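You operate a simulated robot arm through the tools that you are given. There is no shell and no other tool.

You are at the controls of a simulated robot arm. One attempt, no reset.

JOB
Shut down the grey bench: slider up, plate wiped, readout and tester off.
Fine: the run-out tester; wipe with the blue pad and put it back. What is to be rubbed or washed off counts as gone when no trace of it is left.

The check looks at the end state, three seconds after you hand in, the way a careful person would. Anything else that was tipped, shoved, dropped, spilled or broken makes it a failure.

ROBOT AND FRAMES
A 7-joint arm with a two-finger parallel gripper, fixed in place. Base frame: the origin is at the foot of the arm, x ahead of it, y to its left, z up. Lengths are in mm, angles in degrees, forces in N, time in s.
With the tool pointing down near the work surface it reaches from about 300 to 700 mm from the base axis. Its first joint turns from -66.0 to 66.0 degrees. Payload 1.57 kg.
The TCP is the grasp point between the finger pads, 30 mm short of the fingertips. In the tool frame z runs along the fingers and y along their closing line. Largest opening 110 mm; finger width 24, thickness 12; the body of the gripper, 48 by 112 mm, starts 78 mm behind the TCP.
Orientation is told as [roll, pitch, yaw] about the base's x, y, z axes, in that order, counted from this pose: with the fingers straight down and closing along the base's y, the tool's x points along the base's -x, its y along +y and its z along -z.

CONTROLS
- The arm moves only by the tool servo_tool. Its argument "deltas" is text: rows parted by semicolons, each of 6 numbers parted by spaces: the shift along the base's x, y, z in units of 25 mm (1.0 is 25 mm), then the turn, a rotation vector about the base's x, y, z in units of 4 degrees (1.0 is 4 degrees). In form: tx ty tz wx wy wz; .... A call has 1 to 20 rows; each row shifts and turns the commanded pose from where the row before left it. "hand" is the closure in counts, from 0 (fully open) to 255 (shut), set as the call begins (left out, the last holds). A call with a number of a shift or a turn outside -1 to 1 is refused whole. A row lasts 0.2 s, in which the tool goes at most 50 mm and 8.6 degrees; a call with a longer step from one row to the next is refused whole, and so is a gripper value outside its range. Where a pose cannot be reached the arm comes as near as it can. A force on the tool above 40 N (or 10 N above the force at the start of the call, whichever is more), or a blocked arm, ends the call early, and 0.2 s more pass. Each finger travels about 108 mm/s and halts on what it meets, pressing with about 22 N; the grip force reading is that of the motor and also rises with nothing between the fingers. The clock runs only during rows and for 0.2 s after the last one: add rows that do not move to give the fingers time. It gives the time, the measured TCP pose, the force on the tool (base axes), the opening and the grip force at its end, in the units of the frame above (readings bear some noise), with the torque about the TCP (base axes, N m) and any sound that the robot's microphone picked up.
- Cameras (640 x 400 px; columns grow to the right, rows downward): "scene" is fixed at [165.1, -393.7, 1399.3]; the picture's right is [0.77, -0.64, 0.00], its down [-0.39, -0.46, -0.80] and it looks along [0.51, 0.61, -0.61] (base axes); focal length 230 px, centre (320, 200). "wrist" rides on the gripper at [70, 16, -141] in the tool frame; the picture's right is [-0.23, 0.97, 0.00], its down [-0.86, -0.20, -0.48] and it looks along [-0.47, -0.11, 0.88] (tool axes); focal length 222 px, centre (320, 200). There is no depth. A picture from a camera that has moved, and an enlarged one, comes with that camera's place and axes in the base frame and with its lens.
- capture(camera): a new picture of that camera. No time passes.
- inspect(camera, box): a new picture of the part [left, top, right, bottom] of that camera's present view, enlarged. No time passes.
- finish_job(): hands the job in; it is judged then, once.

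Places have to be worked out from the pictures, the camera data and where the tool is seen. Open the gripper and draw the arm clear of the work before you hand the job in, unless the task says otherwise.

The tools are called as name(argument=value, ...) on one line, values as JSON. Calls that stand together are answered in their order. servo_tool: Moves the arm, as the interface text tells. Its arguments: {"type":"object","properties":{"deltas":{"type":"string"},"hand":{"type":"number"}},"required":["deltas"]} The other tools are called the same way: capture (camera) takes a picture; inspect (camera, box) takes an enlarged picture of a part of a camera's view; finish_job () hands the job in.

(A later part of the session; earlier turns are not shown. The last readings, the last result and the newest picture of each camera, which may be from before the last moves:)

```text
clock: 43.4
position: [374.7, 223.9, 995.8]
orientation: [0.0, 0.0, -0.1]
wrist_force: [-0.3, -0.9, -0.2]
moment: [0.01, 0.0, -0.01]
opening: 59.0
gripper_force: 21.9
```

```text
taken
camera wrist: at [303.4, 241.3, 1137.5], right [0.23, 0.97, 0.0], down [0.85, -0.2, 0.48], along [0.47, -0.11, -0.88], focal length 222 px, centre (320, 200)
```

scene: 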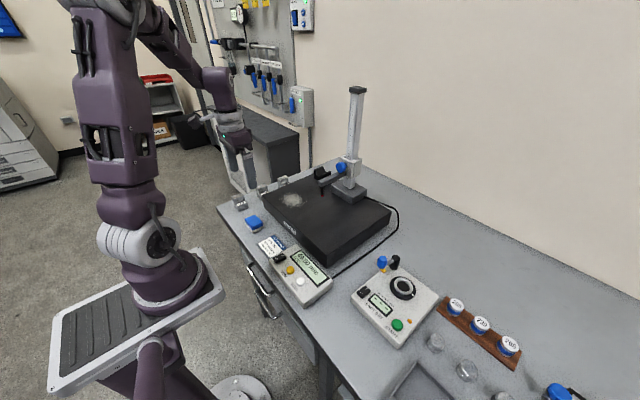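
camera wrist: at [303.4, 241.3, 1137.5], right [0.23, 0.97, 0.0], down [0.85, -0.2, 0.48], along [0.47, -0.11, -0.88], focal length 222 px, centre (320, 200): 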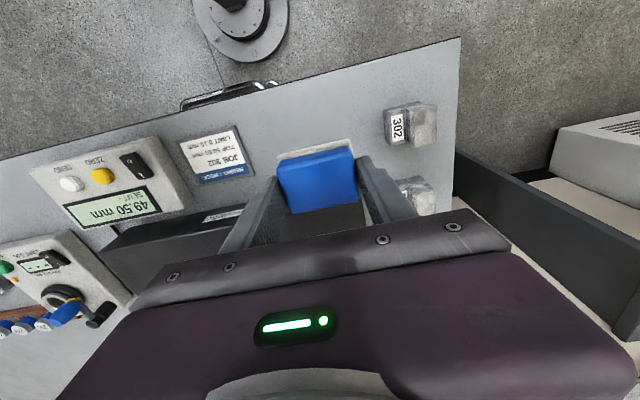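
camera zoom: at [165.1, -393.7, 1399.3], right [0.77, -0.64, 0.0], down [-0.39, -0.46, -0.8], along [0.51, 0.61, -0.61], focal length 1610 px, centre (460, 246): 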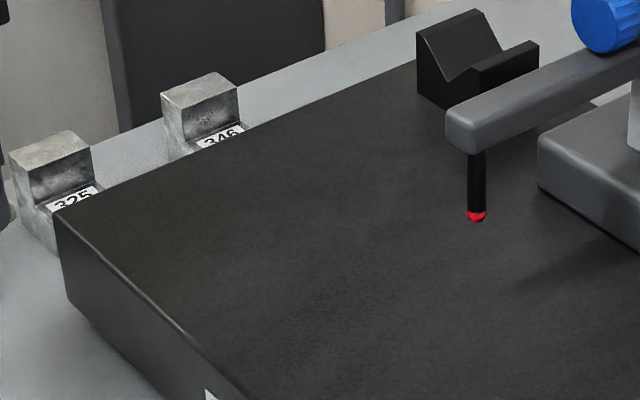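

The plate looks clean. I check at the highest zoom for traces before returning the pad.

inspect(camera="scene", box=[265, 178, 325, 216])

inspect(camera="scene", box=[260, 180, 400, 268])

```text
10.53 times, centred on (295, 197) of scene
camera zoom: at [165.1, -393.7, 1399.3], right [0.77, -0.64, 0.0], down [-0.39, -0.46, -0.8], along [0.51, 0.61, -0.61], focal length 2416 px, centre (583, 232)
```

zoom: 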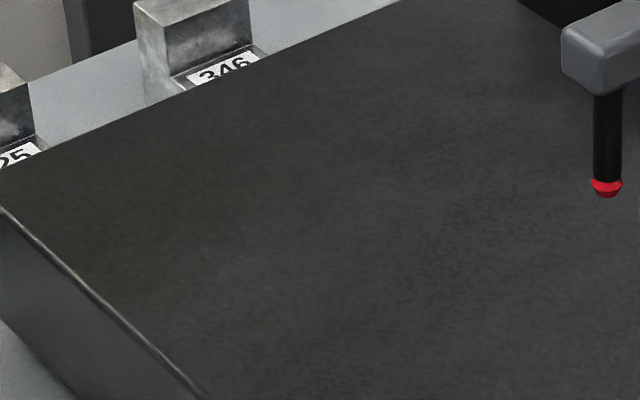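

```text
4.55 times, centred on (330, 224) of scene
camera zoom: at [165.1, -393.7, 1399.3], right [0.77, -0.64, 0.0], down [-0.39, -0.46, -0.8], along [0.51, 0.61, -0.61], focal length 1043 px, centre (274, 91)
```

zoom: 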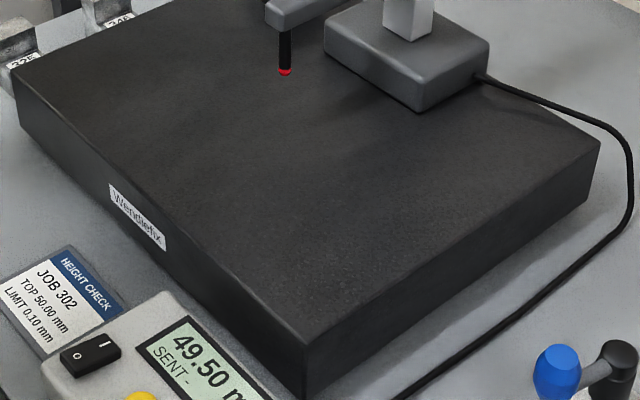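

The plate is clean. I take the pad above its old place (368,200) and check how it sits in the grip.

servo_tool(deltas="-0.13 -0.5 -0.5 0 0 0;-0.13 -0.45 -0.5 0 0 0;0 0 -1 0 0 0;0 0 -1 0 0 0;0 0 0 0 0 0;0 0 0 0 0 0")

inspect(camera="wrist", box=[230, 110, 430, 235])

inspect(camera="scene", box=[215, 180, 295, 240])

```text
clock: 44.8
position: [369.6, 197.9, 920.5]
orientation: [-0.2, 0.0, 0.1]
wrist_force: [0.4, 0.6, -0.5]
moment: [0.02, 0.0, 0.01]
opening: 59.1
gripper_force: 22.0
```

```text
3.20 times, centred on (330, 172) of wrist
camera zoom: at [299.2, 215.3, 1061.8], right [0.23, 0.97, 0.0], down [0.85, -0.2, 0.48], along [0.47, -0.11, -0.88], focal length 711 px, centre (288, 288)
```

zoom: 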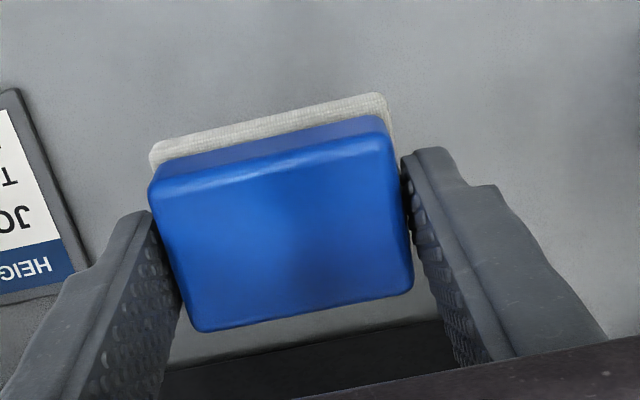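

```text
6.67 times, centred on (255, 210) of scene
camera zoom: at [165.1, -393.7, 1399.3], right [0.77, -0.64, 0.0], down [-0.39, -0.46, -0.8], along [0.51, 0.61, -0.61], focal length 1530 px, centre (753, 133)
```

zoom: 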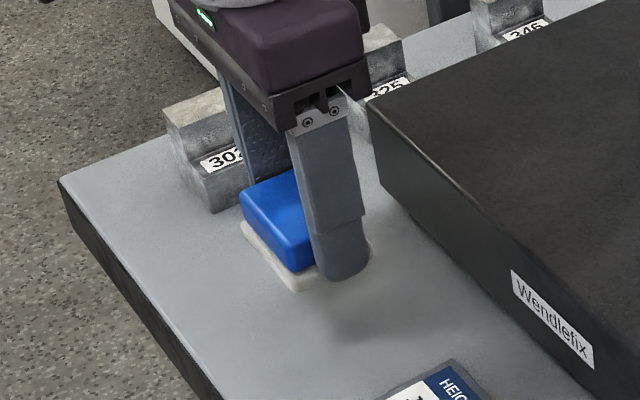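

The pad sits in the grip just as at pick-up. I lower it to about 879, then feel for the bench.

servo_tool(deltas="0 0.03 -0.6 0 0 0;0 0 -0.6 0 0 0;0 0 -0.45 0 0 0;0 0 0 0 0 0")

servo_tool(deltas="0 0 -0.06 0 0 0;0 0 0 0 0 0")

servo_tool(deltas="0 0 -0.04 0 0 0;0 0 0 0 0 0")

```text
clock: 45.8
position: [368.1, 200.5, 878.7]
orientation: [0.0, 0.0, 0.1]
wrist_force: [0.1, -0.2, 0.4]
moment: [0.01, 0.0, -0.01]
opening: 59.1
gripper_force: 21.6
```

```text
clock: 46.4
position: [369.1, 200.7, 877.2]
orientation: [-0.2, 0.0, 0.0]
wrist_force: [0.3, 0.4, -0.4]
moment: [-0.02, -0.04, -0.03]
opening: 59.0
gripper_force: 21.9
```

```text
clock: 47.0
position: [369.1, 199.8, 877.3]
orientation: [-0.1, 0.0, 0.0]
wrist_force: [0.4, -0.1, -0.5]
moment: [0.01, 0.02, -0.04]
opening: 58.9
gripper_force: 22.2
```

servo_tool(deltas="0 0 -0.04 0 0 0;0 0 0 0 0 0")

servo_tool(deltas="0 0 -0.03 0 0 0;0 0 0 0 0 0")

inspect(camera="scene", box=[225, 195, 285, 240])

```text
clock: 47.6
position: [369.0, 199.7, 875.9]
orientation: [-0.1, 0.0, -0.1]
wrist_force: [-0.2, -0.2, -0.7]
moment: [-0.01, -0.03, 0.03]
opening: 59.1
gripper_force: 22.1
```

```text
clock: 48.2
position: [368.4, 199.8, 875.1]
orientation: [0.0, -0.2, 0.0]
wrist_force: [-2.9, 1.1, 15.1]
moment: [0.01, 0.07, 0.01]
opening: 59.3
gripper_force: 21.9
```

```text
8.89 times, centred on (255, 218) of scene
camera zoom: at [164.8, -393.8, 1399.3], right [0.77, -0.64, 0.0], down [-0.39, -0.46, -0.8], along [0.51, 0.61, -0.61], focal length 2040 px, centre (898, 44)
```

zoom: 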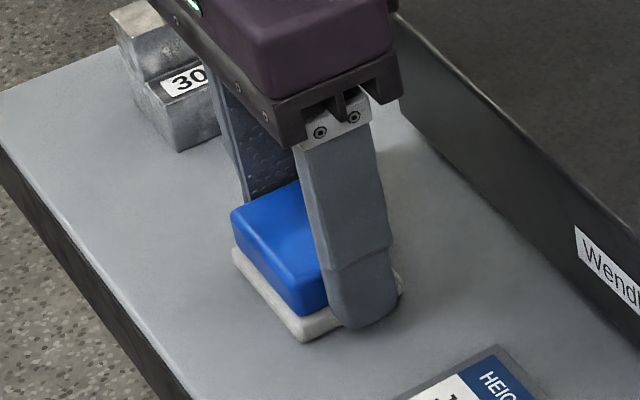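

The pad is on the bench. I ease the press, open fully, then rise.

servo_tool(deltas="0 0 0.03 0 0 0;0 0 0 0 0 0")

servo_tool(deltas="0 0 0 0 0 0;0 0 0 0 0 0;0 0 0 0 0 0;0 0 0.5 0 0 0;0 0 1 0 0 0;0 0 1 0 0 0;0 0 1 0 0 0;0 0 1 0 0 0;0 0 0 0 0 0", hand=0)

capture(camera="wrist")

inspect(camera="scene", box=[220, 190, 380, 310])

```text
clock: 48.8
position: [367.2, 199.8, 876.2]
orientation: [-0.1, -0.1, 0.0]
wrist_force: [-0.3, 0.0, -0.4]
moment: [0.01, 0.02, -0.02]
opening: 59.2
gripper_force: 22.2
```

```text
clock: 50.8
position: [367.9, 200.7, 988.6]
orientation: [-0.1, 0.0, 0.0]
wrist_force: [0.4, 0.0, -0.3]
moment: [-0.01, -0.01, 0.03]
opening: 109.9
gripper_force: 0.1
```

```text
taken
camera wrist: at [297.9, 217.0, 1130.2], right [0.23, 0.97, 0.0], down [0.85, -0.2, 0.48], along [0.47, -0.11, -0.88], focal length 222 px, centre (320, 200)
```

wrist: 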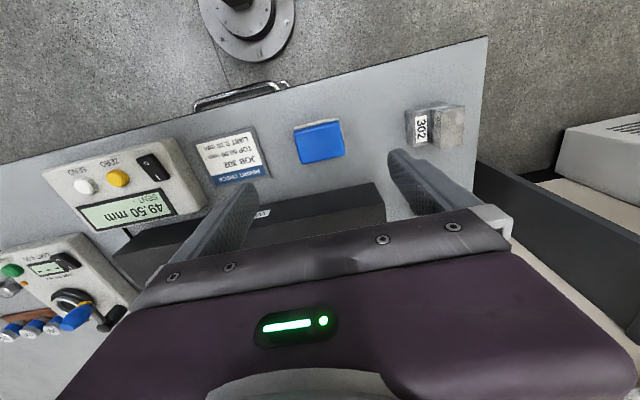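

```text
3.33 times, centred on (300, 250) of scene
camera zoom: at [165.0, -393.7, 1399.3], right [0.77, -0.64, 0.0], down [-0.39, -0.46, -0.8], along [0.51, 0.61, -0.61], focal length 765 px, centre (387, 33)
```

zoom: 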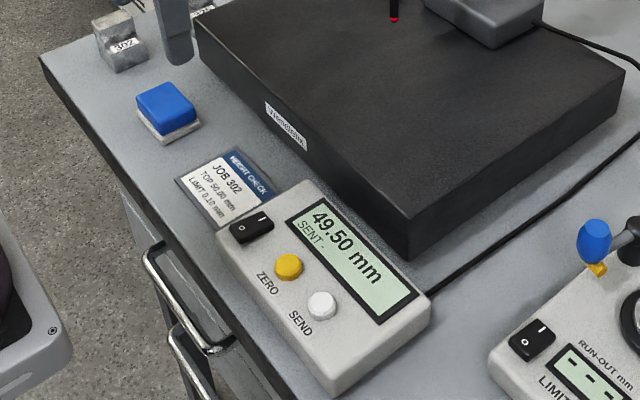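

The pad is back exactly where it was. Next is the slider: I move back to about (430,50,1110) and tilt the tool about 40° forward to look at the gauge with the wrist camera.

servo_tool(deltas="0.2 -0.5 0.5 0 0 0;0.2 -0.5 0.5 0 0 0;0.2 -0.5 0.5 0 0 0;0.2 -0.5 0.5 0 0 0;0.2 -0.5 0.5 0 -1 0;0.2 -0.5 0.5 0 -1 0;0.2 -0.5 0.5 0 -1 0;0.2 -0.5 0.5 0 -1 0;0.2 -0.5 0.5 0 -1 0;0.2 -0.5 0.4 0 -1 0;0.2 -0.5 0 0 -1 0;0.2 -0.5 0 0 -1 0;0 0 0 0 -1 0;0 0 0 0 -1 0;0 0 0 0 0 0;0 0 0 0 0 0", hand=0)

capture(camera="wrist")

capture(camera="scene")

```text
clock: 54.2
position: [424.8, 51.9, 1118.0]
orientation: [2.3, -34.3, -1.0]
wrist_force: [0.4, -0.4, -0.7]
moment: [0.02, -0.02, 0.01]
opening: 110.0
gripper_force: 0.1
out of reach, approached as far as the arm can: row 13, 14
```

```text
taken
camera wrist: at [286.8, 66.0, 1195.8], right [0.18, 0.97, 0.16], down [0.44, -0.23, 0.87], along [0.88, -0.09, -0.47], focal length 222 px, centre (320, 200)
```

wrist: 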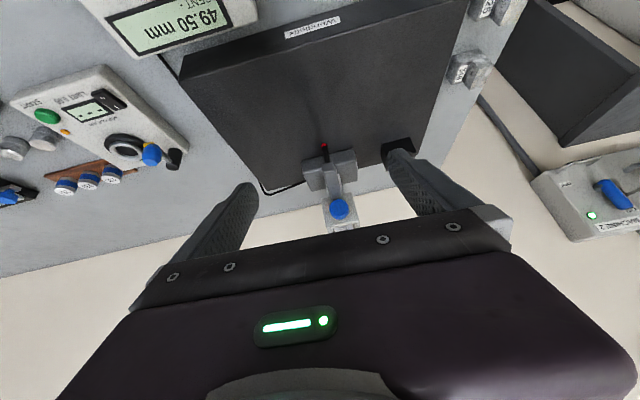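

```text
taken
```

scene: 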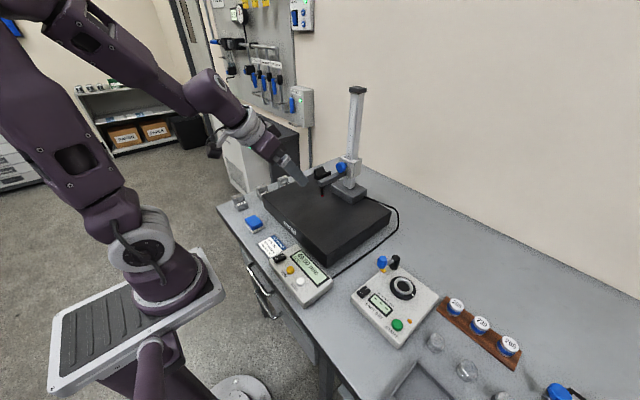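

inspect(camera="wrist", box=[270, 120, 430, 240])

inspect(camera="scene", box=[310, 145, 390, 205])

```text
3.33 times, centred on (350, 180) of wrist
camera zoom: at [286.8, 66.0, 1195.8], right [0.18, 0.97, 0.16], down [0.44, -0.23, 0.87], along [0.88, -0.09, -0.47], focal length 740 px, centre (220, 267)
```

zoom: 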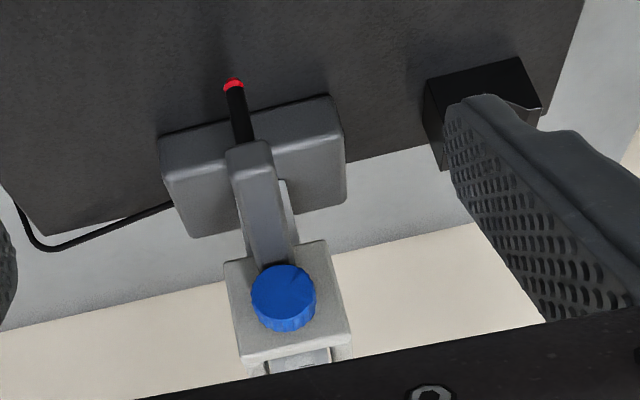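

```text
6.67 times, centred on (350, 175) of scene
camera zoom: at [165.1, -393.7, 1399.3], right [0.77, -0.64, 0.0], down [-0.39, -0.46, -0.8], along [0.51, 0.61, -0.61], focal length 1530 px, centre (120, 367)
```

zoom: 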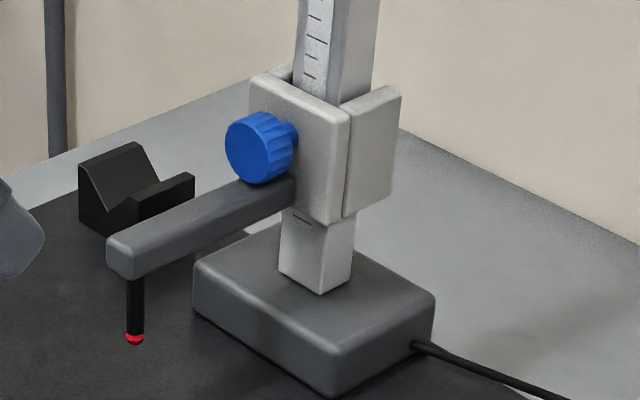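

The knob is at about (635,60,1030), above a bar running from x≈545 to 650 at y≈60, z≈992–1010. I level the tool, go over the bar at x≈575 with open fingers at z≈1080, and look.

servo_tool(deltas="0 0 0 0 1 0;0 0 0 0 1 0;0 0 0 0 1 0;0 0 0 0 1 0;0.5 0.1 0 0 1 0;0.5 0.1 0 0 1 0;0.5 0.1 0 0 1 0;0.5 0 0 0 1 0;0.5 0 0 0 1 0;0.5 0 0 0 1 0;0.7 0 0 0 0 0;0.7 0 0 0 0 0;0.8 0 -0.5 0 0 0;0.8 0 -0.5 0 0 0;0 0 0 0 0 0;0 0 0 0 0 0")

capture(camera="wrist")

inspect(camera="scene", box=[260, 70, 420, 210])

```text
clock: 57.6
position: [575.4, 58.8, 1093.4]
orientation: [1.0, 2.9, -0.5]
wrist_force: [-1.1, -0.6, -0.1]
moment: [0.01, 0.02, 0.0]
opening: 110.0
gripper_force: 0.0
```

```text
taken
camera wrist: at [511.7, 73.4, 1239.1], right [0.24, 0.97, 0.0], down [0.88, -0.22, 0.43], along [0.42, -0.1, -0.9], focal length 222 px, centre (320, 200)
```

wrist: 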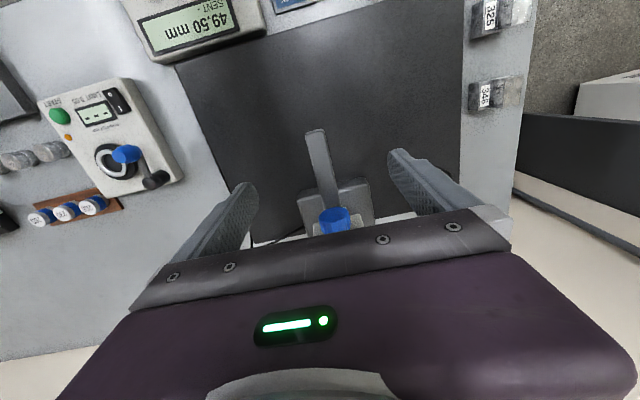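

```text
2.86 times, centred on (340, 140) of scene
camera zoom: at [165.1, -393.7, 1399.3], right [0.77, -0.64, 0.0], down [-0.39, -0.46, -0.8], along [0.51, 0.61, -0.61], focal length 656 px, centre (263, 371)
```

zoom: 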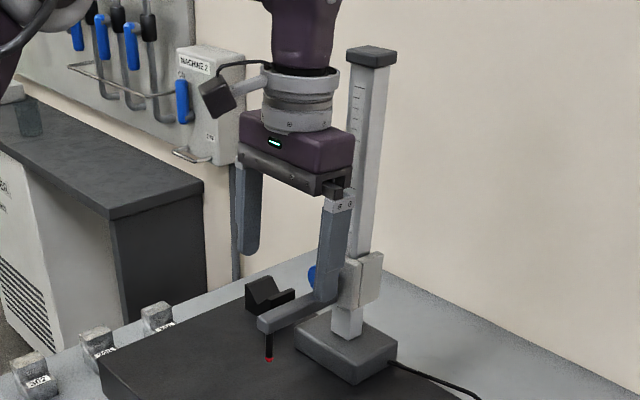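

Bar centre is at y≈61. I level the orientation, correct y, and descend to straddle the bar at TCP z≈1002.

servo_tool(deltas="0 0.09 0 -0.25 -0.72 0.12;0 0 0 0 0 0;0 0 -0.7 0 0 0;0 0 -0.7 0 0 0;0 0 -0.7 0 0 0;0 0 -0.7 0 0 0;0 0 -0.4 0 0 0;0 0 0 0 0 0;0 0 0 0 0 0")

capture(camera="wrist")

inspect(camera="scene", box=[290, 130, 390, 205])

```text
clock: 59.6
position: [575.0, 61.5, 1012.5]
orientation: [0.0, 0.0, -0.1]
wrist_force: [0.2, -1.0, -0.1]
moment: [0.03, 0.0, -0.01]
opening: 110.1
gripper_force: 0.1
```

```text
taken
camera wrist: at [504.9, 78.9, 1154.8], right [0.23, 0.97, 0.0], down [0.86, -0.2, 0.48], along [0.46, -0.11, -0.88], focal length 222 px, centre (320, 200)
```

wrist: 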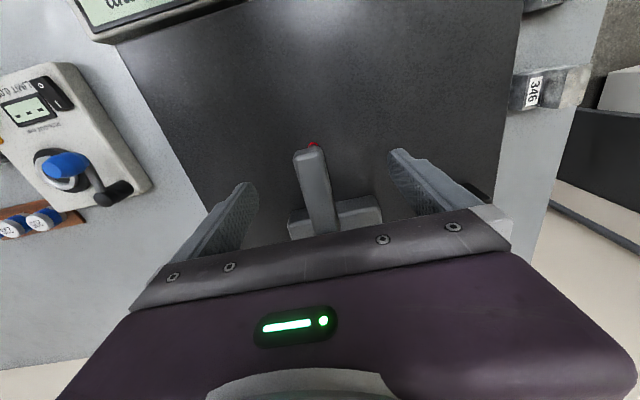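

```text
5.33 times, centred on (340, 168) of scene
camera zoom: at [165.1, -393.7, 1399.3], right [0.77, -0.64, 0.0], down [-0.39, -0.46, -0.8], along [0.51, 0.61, -0.61], focal length 1224 px, centre (213, 373)
```

zoom: 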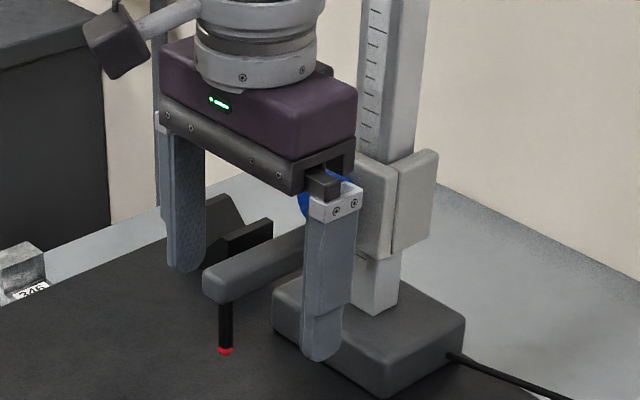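

The bar is between the fingers; I zoom in to check the centring before closing.

inspect(camera="wrist", box=[220, 120, 420, 245])

```text
3.20 times, centred on (320, 182) of wrist
camera zoom: at [504.9, 78.9, 1154.8], right [0.23, 0.97, 0.0], down [0.86, -0.2, 0.48], along [0.46, -0.11, -0.88], focal length 711 px, centre (320, 256)
```

zoom: 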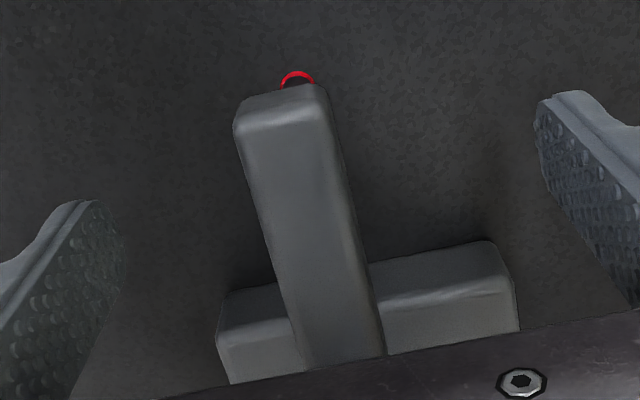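

The bar is about 2 mm toward −y of the tool axis. I shift −2.2 mm, lower 4 mm and close gently to nearly the bar's width for a check.

servo_tool(deltas="0 -0.09 -0.16 0 0 0;0 0 0 0 0 0;0 0 0 0 0 0;0 0 0 0 0 0", hand=195)

inspect(camera="wrist", box=[220, 120, 420, 245])

```text
clock: 60.6
position: [575.5, 60.5, 1009.0]
orientation: [0.1, 0.1, 0.0]
wrist_force: [0.1, -0.9, 0.2]
moment: [0.03, -0.02, 0.0]
opening: 25.6
gripper_force: 0.2
```

```text
3.20 times, centred on (320, 182) of wrist
camera zoom: at [505.2, 77.1, 1151.1], right [0.23, 0.97, 0.0], down [0.86, -0.2, 0.48], along [0.46, -0.11, -0.88], focal length 711 px, centre (320, 256)
```

zoom: 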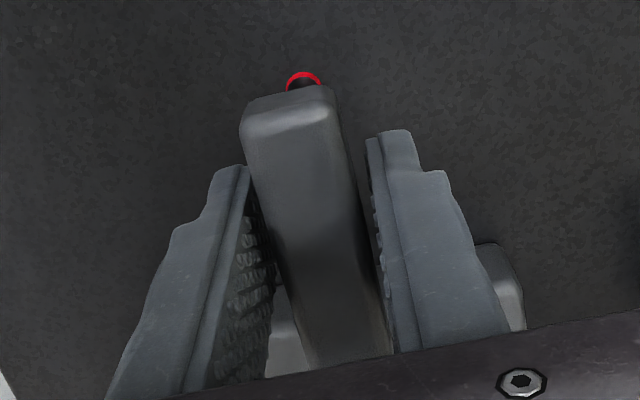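

The gaps on both sides look about even. I close fully.

servo_tool(deltas="0 0 0 0 0 0;0 0 0 0 0 0;0 0 0 0 0 0", hand=255)

inspect(camera="wrist", box=[220, 120, 420, 245])

```text
clock: 61.4
position: [575.2, 60.7, 1009.5]
orientation: [-0.1, 0.1, 0.1]
wrist_force: [0.4, 3.3, -1.3]
moment: [0.11, -0.18, 0.3]
opening: 19.7
gripper_force: 34.2
```

```text
3.20 times, centred on (320, 182) of wrist
camera zoom: at [505.2, 77.4, 1151.1], right [0.23, 0.97, 0.0], down [0.86, -0.2, 0.48], along [0.47, -0.11, -0.88], focal length 711 px, centre (320, 256)
```

zoom: 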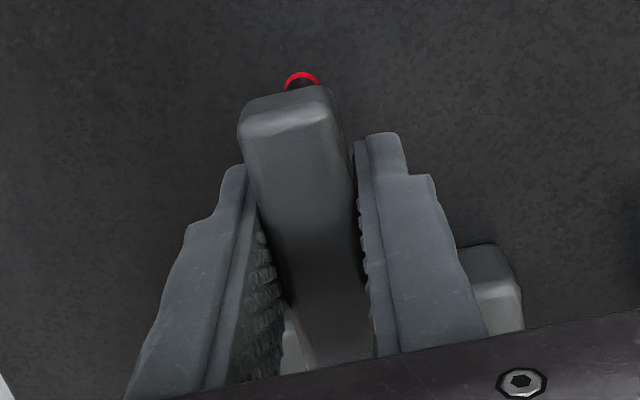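

Gripped at 19.7 mm with small side load. Now I lift 2 mm and look at the force and readout.

servo_tool(deltas="0 0 0.04 0 0 0;0 0 0.04 0 0 0;0 0 0 0 0 0")

inspect(camera="scene", box=[280, 140, 360, 300])

```text
clock: 62.2
position: [576.1, 60.4, 1011.3]
orientation: [0.0, 0.0, -0.1]
wrist_force: [11.8, 3.8, -2.9]
moment: [-0.07, 0.69, 0.44]
opening: 20.0
gripper_force: 33.7
```

```text
2.50 times, centred on (320, 220) of scene
camera zoom: at [165.5, -393.6, 1399.3], right [0.77, -0.64, 0.0], down [-0.39, -0.46, -0.8], along [0.51, 0.61, -0.61], focal length 574 px, centre (320, 150)
```

zoom: 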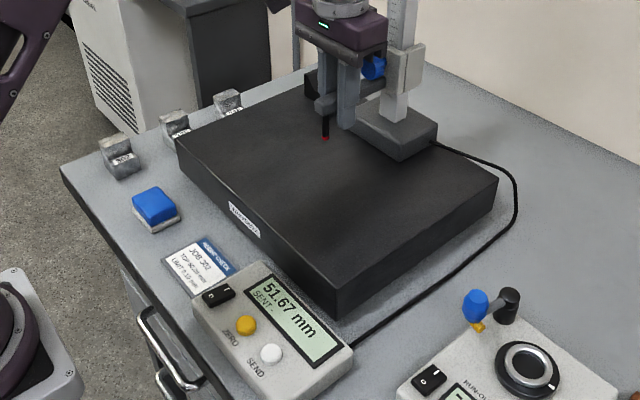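

The readout went to 51.67, so the slider moves freely with little force. I lift on in moderate steps.

servo_tool(deltas="0 0 0.2 0 0 0;0 0 0.3 0 0 0;0 0 0.3 0 0 0;0 0 0.3 0 0 0;0 0 0.3 0 0 0;0 0 0.3 0 0 0;0 0 0.3 0 0 0;0 0 0 0 0 0")

capture(camera="scene")

```text
clock: 64.0
position: [575.0, 61.1, 1063.0]
orientation: [0.0, 0.0, 0.0]
wrist_force: [11.3, 6.8, -2.7]
moment: [-0.02, 0.13, 0.4]
opening: 20.1
gripper_force: 33.7
```

```text
taken
```

scene: 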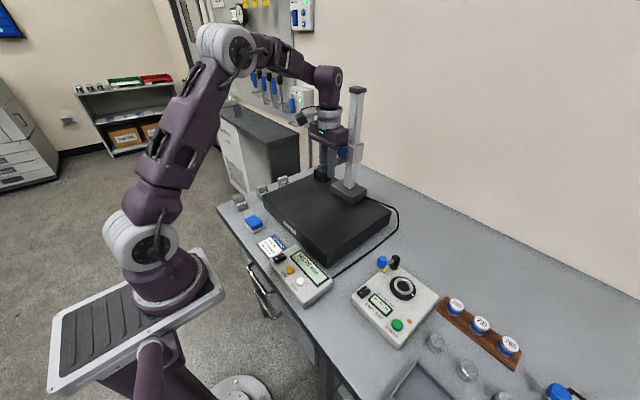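

Now at ~104 mm. I relieve the side load slightly and continue upward.

servo_tool(deltas="0.03 0.03 0 0 0 0;0 0 0.3 0 0 0;0 0 0.3 0 0 0;0 0 0.3 0 0 0;0 0 0.3 0 0 0;0 0 0.3 0 0 0;0 0 0.3 0 0 0;0 0 0.2 0 0 0;0 0 0 0 0 0")

inspect(camera="scene", box=[250, 60, 410, 210])

inspect(camera="scene", box=[250, 230, 350, 310])

```text
clock: 66.0
position: [574.7, 60.2, 1112.4]
orientation: [-0.1, 0.3, -0.1]
wrist_force: [-15.2, -9.8, -3.1]
moment: [0.0, 0.79, 0.45]
opening: 19.8
gripper_force: 33.6
```

```text
2.67 times, centred on (330, 135) of scene
camera zoom: at [164.7, -394.0, 1399.2], right [0.77, -0.64, 0.0], down [-0.39, -0.46, -0.8], along [0.51, 0.61, -0.61], focal length 612 px, centre (293, 373)
```

zoom: 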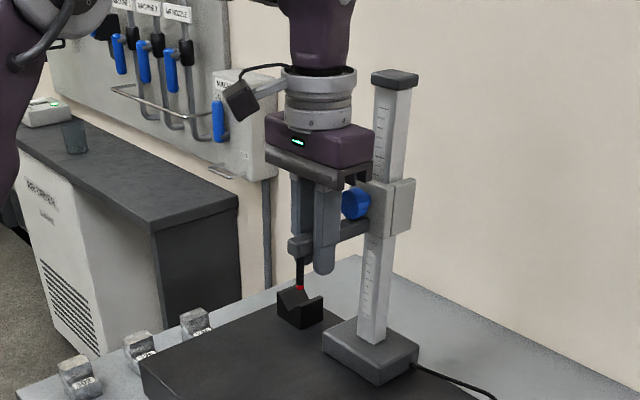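

```text
5.00 times, centred on (300, 270) of scene
camera zoom: at [164.7, -394.0, 1399.2], right [0.77, -0.64, 0.0], down [-0.39, -0.46, -0.8], along [0.51, 0.61, -0.61], focal length 1147 px, centre (420, -150)
```

zoom: 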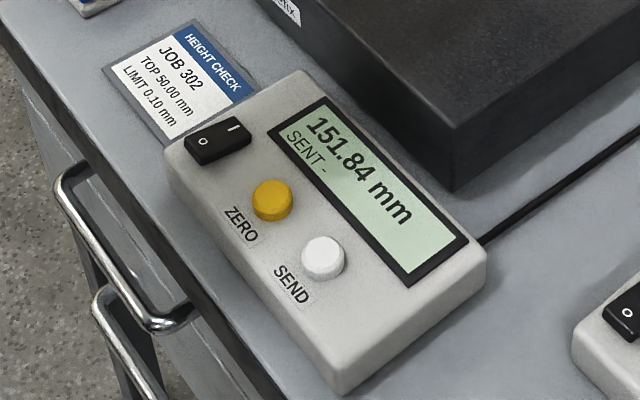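

Readout 151.84 mm. I reduce the side load by half a step and continue upward; perhaps 100 mm of column remains.

servo_tool(deltas="-0.017 -0.017 0 0 0 0;0 0 0.3 0 0 0;0 0 0.3 0 0 0;0 0 0.3 0 0 0;0 0 0.3 0 0 0;0 0 0.3 0 0 0;0 0 0.3 0 0 0;0 0 0 0 0 0")

inspect(camera="scene", box=[250, 60, 410, 210])

inspect(camera="scene", box=[250, 230, 350, 310])

```text
clock: 67.8
position: [576.6, 60.7, 1156.4]
orientation: [0.0, 0.0, -0.1]
wrist_force: [8.2, -3.1, -2.4]
moment: [0.05, 0.33, 0.44]
opening: 20.2
gripper_force: 33.5
```

```text
2.67 times, centred on (330, 135) of scene
camera zoom: at [165.4, -393.8, 1399.2], right [0.77, -0.64, 0.0], down [-0.39, -0.46, -0.8], along [0.51, 0.61, -0.61], focal length 612 px, centre (293, 373)
```

zoom: 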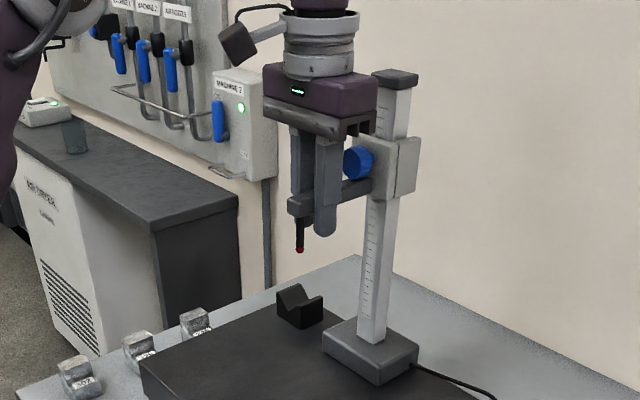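

```text
5.00 times, centred on (300, 270) of scene
camera zoom: at [165.4, -393.8, 1399.2], right [0.77, -0.64, 0.0], down [-0.39, -0.46, -0.8], along [0.51, 0.61, -0.61], focal length 1147 px, centre (420, -150)
```

zoom: 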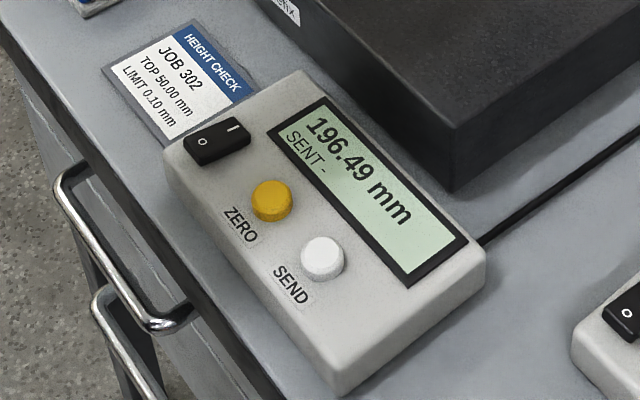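

About 45–50 mm remains to the cap. I continue with smaller steps, watching for the stop.

servo_tool(deltas="0 0 0.2 0 0 0;0 0 0.2 0 0 0;0 0 0.2 0 0 0;0 0 0.2 0 0 0;0 0 0.2 0 0 0;0 0 0.2 0 0 0;0 0 0 0 0 0")

inspect(camera="scene", box=[290, 60, 390, 140])

inspect(camera="scene", box=[250, 230, 350, 310])

```text
clock: 69.4
position: [576.2, 60.3, 1185.6]
orientation: [0.0, 0.1, 0.0]
wrist_force: [-0.8, 2.3, -22.5]
moment: [-0.23, 0.29, 0.35]
opening: 19.8
gripper_force: 33.0
```

```text
5.00 times, centred on (340, 100) of scene
camera zoom: at [165.5, -393.6, 1399.3], right [0.77, -0.64, 0.0], down [-0.39, -0.46, -0.8], along [0.51, 0.61, -0.61], focal length 1147 px, centre (220, 700)
```

zoom: 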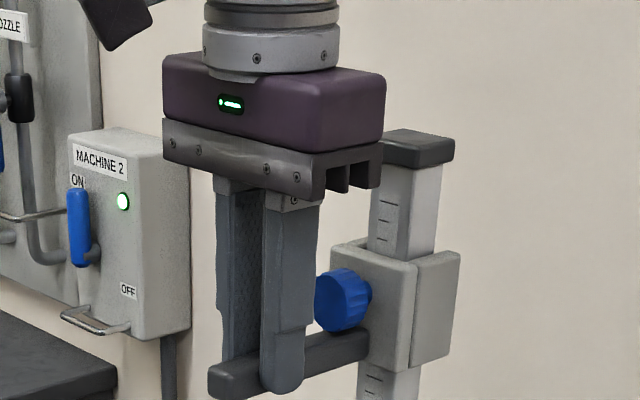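

```text
5.00 times, centred on (300, 270) of scene
camera zoom: at [165.5, -393.6, 1399.3], right [0.77, -0.64, 0.0], down [-0.39, -0.46, -0.8], along [0.51, 0.61, -0.61], focal length 1147 px, centre (420, -150)
```

zoom: 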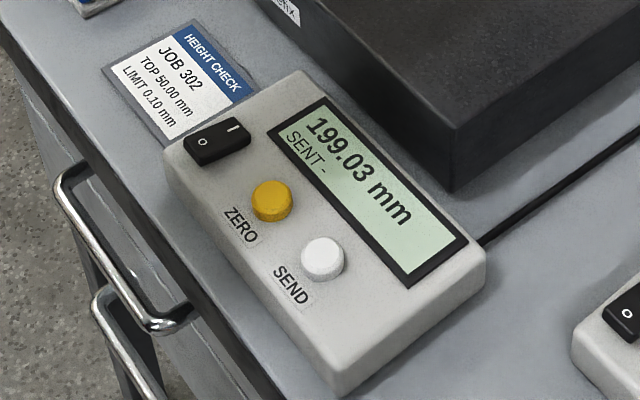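

The slider hit its upper stop at about 199 mm, and the fingers began slipping up along the bar. I unload slightly, then open a little and see whether the slider stays.

servo_tool(deltas="0 0 -0.03 0 0 0;0 0 -0.02 0 0 0;0 0 0 0 0 0")

inspect(camera="scene", box=[250, 230, 350, 310])

```text
clock: 70.2
position: [575.8, 60.2, 1184.8]
orientation: [0.1, -0.1, -0.1]
wrist_force: [5.0, 2.7, 0.9]
moment: [0.07, 0.27, 0.23]
opening: 20.1
gripper_force: 33.9
```

```text
5.00 times, centred on (300, 270) of scene
camera zoom: at [165.2, -393.6, 1399.3], right [0.77, -0.64, 0.0], down [-0.39, -0.46, -0.8], along [0.51, 0.61, -0.61], focal length 1147 px, centre (420, -150)
```

zoom: 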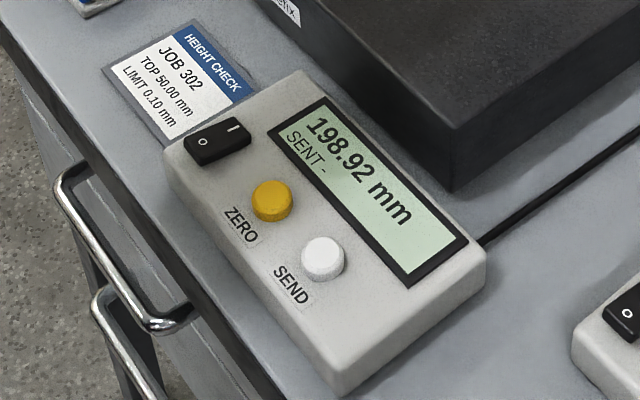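

Unloaded, reading 198.92. I open the fingers partly and watch the readout.

servo_tool(deltas="0 0 0 0 0 0;0 0 0 0 0 0;0 0 0 0 0 0", hand=170)

inspect(camera="scene", box=[250, 230, 350, 310])

inspect(camera="scene", box=[280, 70, 400, 210])

```text
clock: 71.0
position: [575.4, 60.1, 1184.8]
orientation: [0.0, 0.1, -0.1]
wrist_force: [-0.2, 0.0, 0.5]
moment: [0.02, -0.01, -0.01]
opening: 36.4
gripper_force: 0.0
```

```text
5.00 times, centred on (300, 270) of scene
camera zoom: at [165.1, -393.7, 1399.3], right [0.77, -0.64, 0.0], down [-0.39, -0.46, -0.8], along [0.51, 0.61, -0.61], focal length 1147 px, centre (420, -150)
```

zoom: 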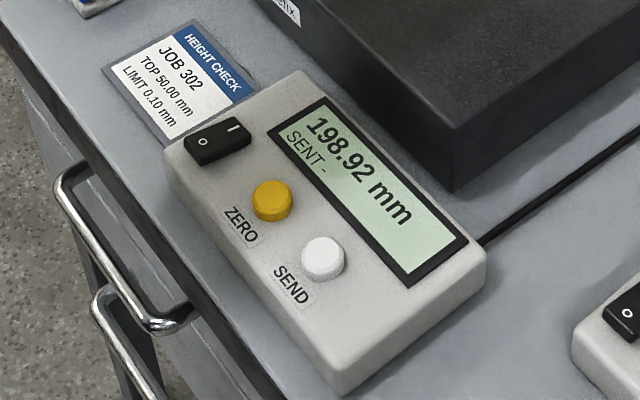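

```text
2.86 times, centred on (340, 140) of scene
camera zoom: at [165.1, -393.7, 1399.3], right [0.77, -0.64, 0.0], down [-0.39, -0.46, -0.8], along [0.51, 0.61, -0.61], focal length 656 px, centre (263, 371)
```

zoom: 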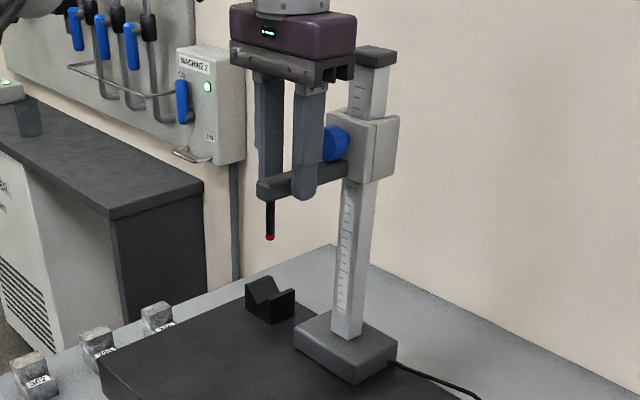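

The slider stays at 198.92 when released. I rise clear of the bar, then draw back in −x.

servo_tool(deltas="0 0 0.4 0 0 0;0 0 0.5 0 0 0;0 0 0.5 0 0 0;-0.8 0 0 0 0 0;-0.8 0 0 0 0 0;-0.8 0 0 0 0 0;-0.8 0 0 0 0 0;-0.8 0 0 0 0 0;-0.8 0 0 0 0 0;-0.8 0 0 0 0 0;-0.8 0 0 0 0 0;0 0 0 0 0 0")

capture(camera="scene")

capture(camera="wrist")

```text
clock: 73.6
position: [416.3, 60.3, 1218.8]
orientation: [0.0, 0.0, -0.1]
wrist_force: [-0.2, -0.5, -0.6]
moment: [0.04, 0.02, 0.02]
opening: 36.8
gripper_force: 0.1
```

```text
taken
```

scene: 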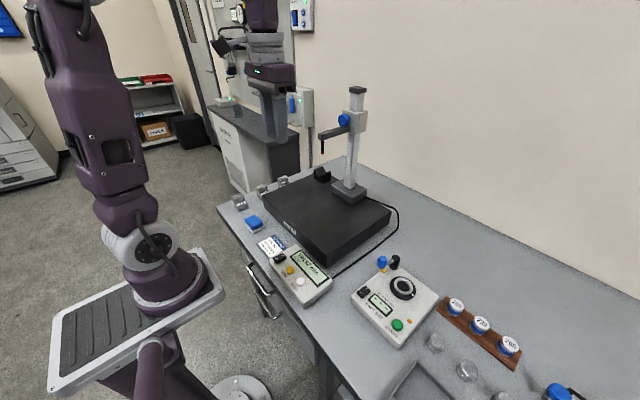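

```text
taken
camera wrist: at [345.3, 77.4, 1360.7], right [0.23, 0.97, 0.0], down [0.86, -0.2, 0.48], along [0.47, -0.11, -0.88], focal length 222 px, centre (320, 200)
```

wrist: 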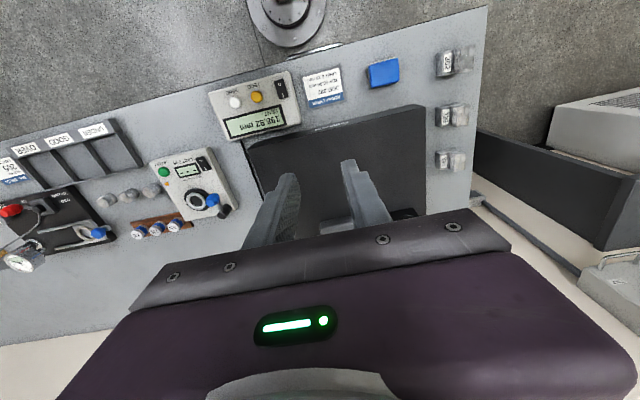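

All is clear. The readout's rocker is at about (344,0,876), with the O end toward −x. I close the fingers and move above it for a look.

servo_tool(deltas="-0.336 -0.24 -0.96 0 0 0;-0.336 -0.24 -0.96 0 0 0;-0.336 -0.24 -0.96 0 0 0;-0.336 -0.24 -0.96 0 0 0;-0.336 -0.24 -0.96 0 0 0;-0.336 -0.24 -0.96 0 0 0;-0.336 -0.24 -0.96 0 0 0;-0.336 -0.24 -0.96 0 0 0;-0.336 -0.24 -0.96 0 0 0;-0.336 -0.24 -0.96 0 0 0;0 0 0 0 0 0;0 0 0 0 0 0", hand=255)

capture(camera="wrist")

inspect(camera="scene", box=[230, 210, 350, 310])

```text
clock: 76.2
position: [331.9, -0.5, 980.3]
orientation: [0.1, 0.1, 0.1]
wrist_force: [-0.9, -0.4, -0.4]
moment: [0.0, 0.03, 0.03]
opening: 0.0
gripper_force: 21.3
```

```text
taken
camera wrist: at [260.4, 16.9, 1122.1], right [0.23, 0.97, 0.0], down [0.86, -0.2, 0.48], along [0.46, -0.11, -0.88], focal length 222 px, centre (320, 200)
```

wrist: 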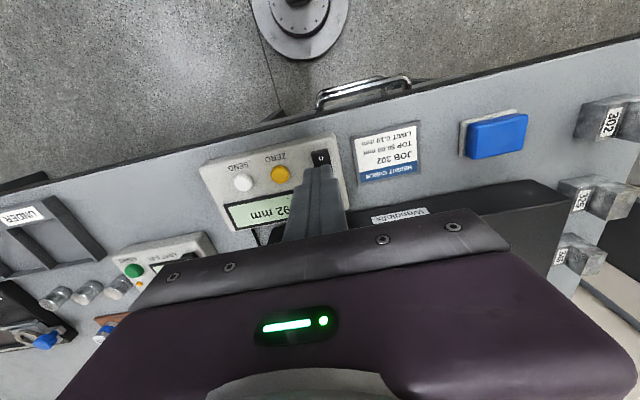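

```text
4.00 times, centred on (290, 260) of scene
camera zoom: at [165.1, -393.7, 1399.3], right [0.77, -0.64, 0.0], down [-0.39, -0.46, -0.8], along [0.51, 0.61, -0.61], focal length 918 px, centre (440, -40)
```

zoom: 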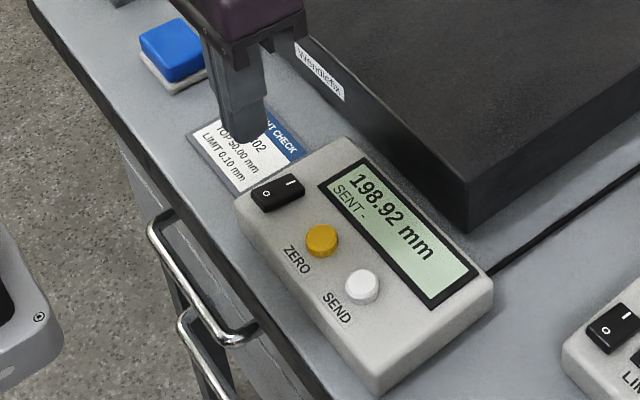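

inspect(camera="wrist", box=[240, 110, 400, 210])

inspect(camera="scene", box=[275, 240, 325, 272])

```text
4.00 times, centred on (320, 160) of wrist
camera zoom: at [260.4, 16.9, 1122.1], right [0.23, 0.97, 0.0], down [0.86, -0.2, 0.48], along [0.46, -0.11, -0.88], focal length 888 px, centre (320, 360)
```

zoom: 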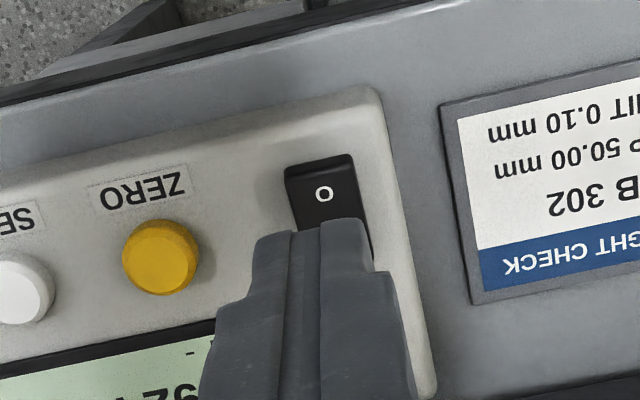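

```text
12.50 times, centred on (300, 256) of scene
camera zoom: at [165.1, -393.7, 1399.3], right [0.77, -0.64, 0.0], down [-0.39, -0.46, -0.8], along [0.51, 0.61, -0.61], focal length 2868 px, centre (570, -500)
```

zoom: 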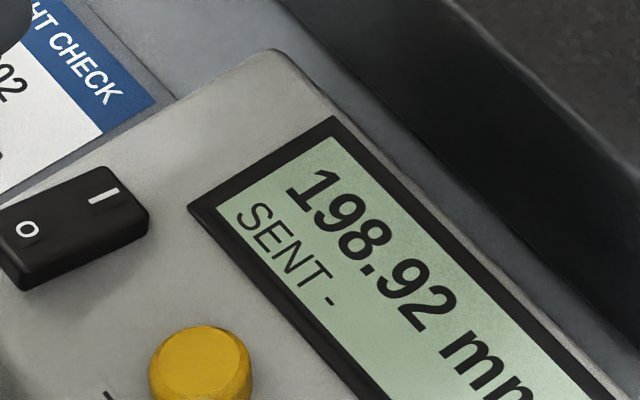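

The O end of the rocker is at about (332,0), its top near z 878–880. I align to x≈330, descend to z≈916, then go in small steps.

servo_tool(deltas="-0.07 0.04 -0.8 0 0 0;0 0 -0.8 0 0 0;0 0 -0.6 0 0 0;0 0 -0.3 0 0 0;0 0 0 0 0 0;0 0 0 0 0 0")

servo_tool(deltas="0 0 -0.06 0 0 0;0 0 -0.06 0 0 0;0 0 0 0 0 0")

inspect(camera="scene", box=[240, 220, 320, 280])

inspect(camera="wrist", box=[240, 110, 400, 210])

```text
clock: 77.6
position: [328.8, 0.6, 919.5]
orientation: [0.0, 0.1, -0.1]
wrist_force: [0.1, 0.5, 0.1]
moment: [0.01, 0.0, -0.03]
opening: 0.3
gripper_force: 21.9
```

```text
clock: 78.4
position: [328.4, 0.7, 914.6]
orientation: [0.0, 0.1, -0.1]
wrist_force: [-0.2, 0.2, 0.3]
moment: [-0.01, 0.01, -0.03]
opening: 0.1
gripper_force: 21.5
```

```text
6.67 times, centred on (280, 250) of scene
camera zoom: at [165.1, -393.7, 1399.3], right [0.77, -0.64, 0.0], down [-0.39, -0.46, -0.8], along [0.51, 0.61, -0.61], focal length 1530 px, centre (587, -133)
```

zoom: 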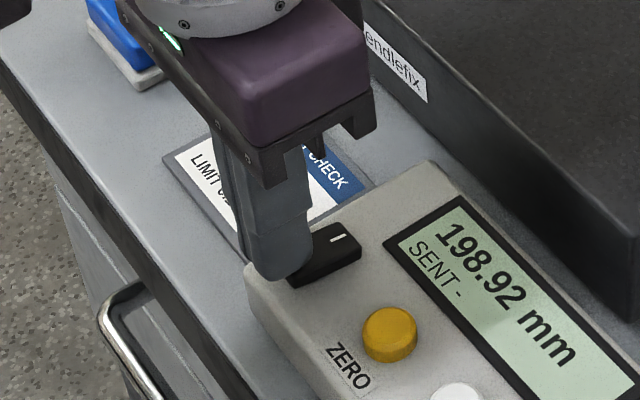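

```text
4.00 times, centred on (320, 160) of wrist
camera zoom: at [259.0, 18.5, 1056.5], right [0.23, 0.97, 0.0], down [0.86, -0.2, 0.48], along [0.46, -0.11, -0.88], focal length 888 px, centre (320, 360)
```

zoom: 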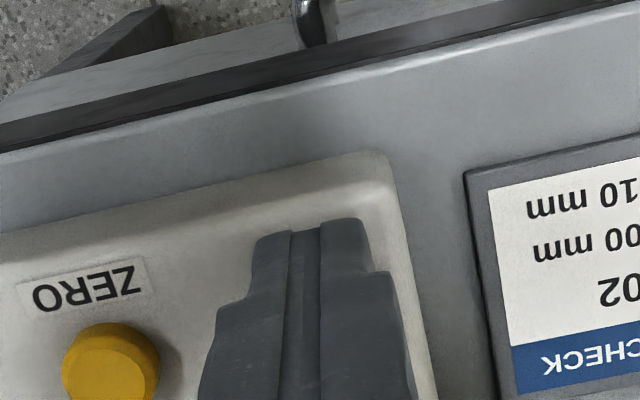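

The tips are right over the O end. I step down about 1 mm at a time.

servo_tool(deltas="0 0 -0.05 0 0 0;0 0 -0.05 0 0 0;0 0 0 0 0 0")

servo_tool(deltas="0 0 -0.05 0 0 0;0 0 0 0 0 0")

servo_tool(deltas="0 0 -0.05 0 0 0;0 0 0 0 0 0")

inspect(camera="scene", box=[240, 220, 320, 280])

```text
clock: 79.2
position: [329.4, 1.0, 912.0]
orientation: [-0.1, 0.0, -0.1]
wrist_force: [0.2, -0.1, 0.7]
moment: [-0.01, 0.0, 0.01]
opening: 0.2
gripper_force: 21.1
```

```text
clock: 79.8
position: [329.5, 2.2, 911.5]
orientation: [0.0, 0.1, -0.1]
wrist_force: [0.1, -0.3, -0.9]
moment: [-0.01, 0.02, -0.03]
opening: 0.0
gripper_force: 21.5
```

```text
clock: 80.3
position: [329.7, 1.6, 910.0]
orientation: [-0.1, 0.0, -0.2]
wrist_force: [-2.8, 0.4, 16.8]
moment: [0.02, -0.11, -0.02]
opening: 0.3
gripper_force: 21.7
stopped in row 2: the force on the tool passed its limit at 43 N (the readings are from after the stop); the commanded pose is now the measured one
```

```text
6.67 times, centred on (280, 250) of scene
camera zoom: at [164.8, -393.7, 1399.3], right [0.77, -0.64, 0.0], down [-0.39, -0.46, -0.8], along [0.51, 0.61, -0.61], focal length 1530 px, centre (587, -133)
```

zoom: 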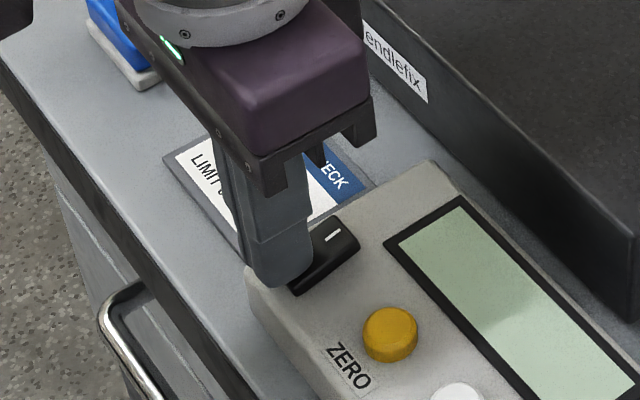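

The readout display is off. I rise and check that nothing else moved.

servo_tool(deltas="0 0 0.2 0 0 0;0 0 0.6 0 0 0;0 0 1 0 0 0;0 0 1 0 0 0;0 0 1 0 0 0;0 0 0 0 0 0")

inspect(camera="scene", box=[220, 190, 380, 310])

capture(camera="wrist")

```text
clock: 81.7
position: [328.7, -0.0, 1005.2]
orientation: [0.0, 0.1, -0.1]
wrist_force: [-0.8, -0.7, -0.5]
moment: [-0.02, 0.02, 0.02]
opening: 0.1
gripper_force: 21.5
```

```text
3.33 times, centred on (300, 250) of scene
camera zoom: at [165.0, -393.7, 1399.3], right [0.77, -0.64, 0.0], down [-0.39, -0.46, -0.8], along [0.51, 0.61, -0.61], focal length 765 px, centre (387, 33)
```

zoom: 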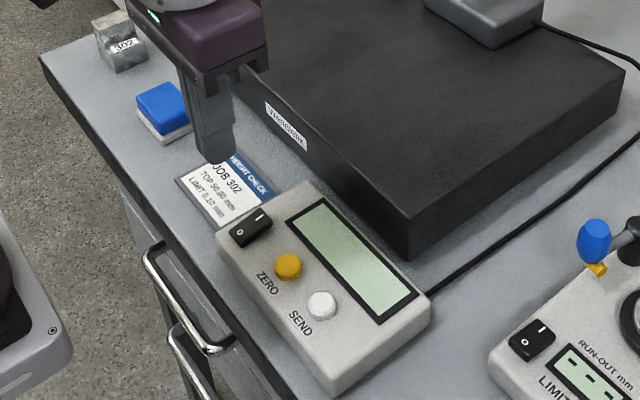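

```text
taken
camera wrist: at [258.0, 17.8, 1146.9], right [0.23, 0.97, 0.0], down [0.86, -0.2, 0.48], along [0.47, -0.11, -0.88], focal length 222 px, centre (320, 200)
```

wrist: 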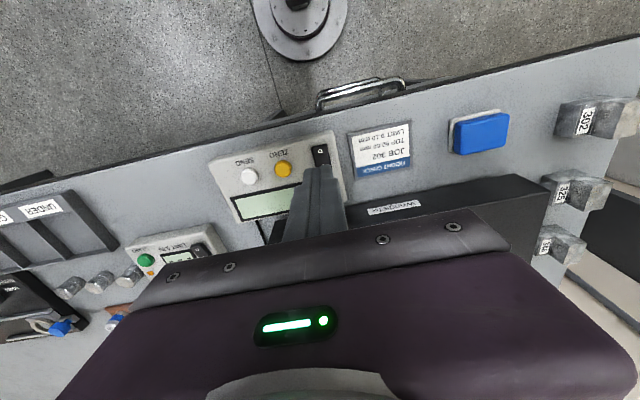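

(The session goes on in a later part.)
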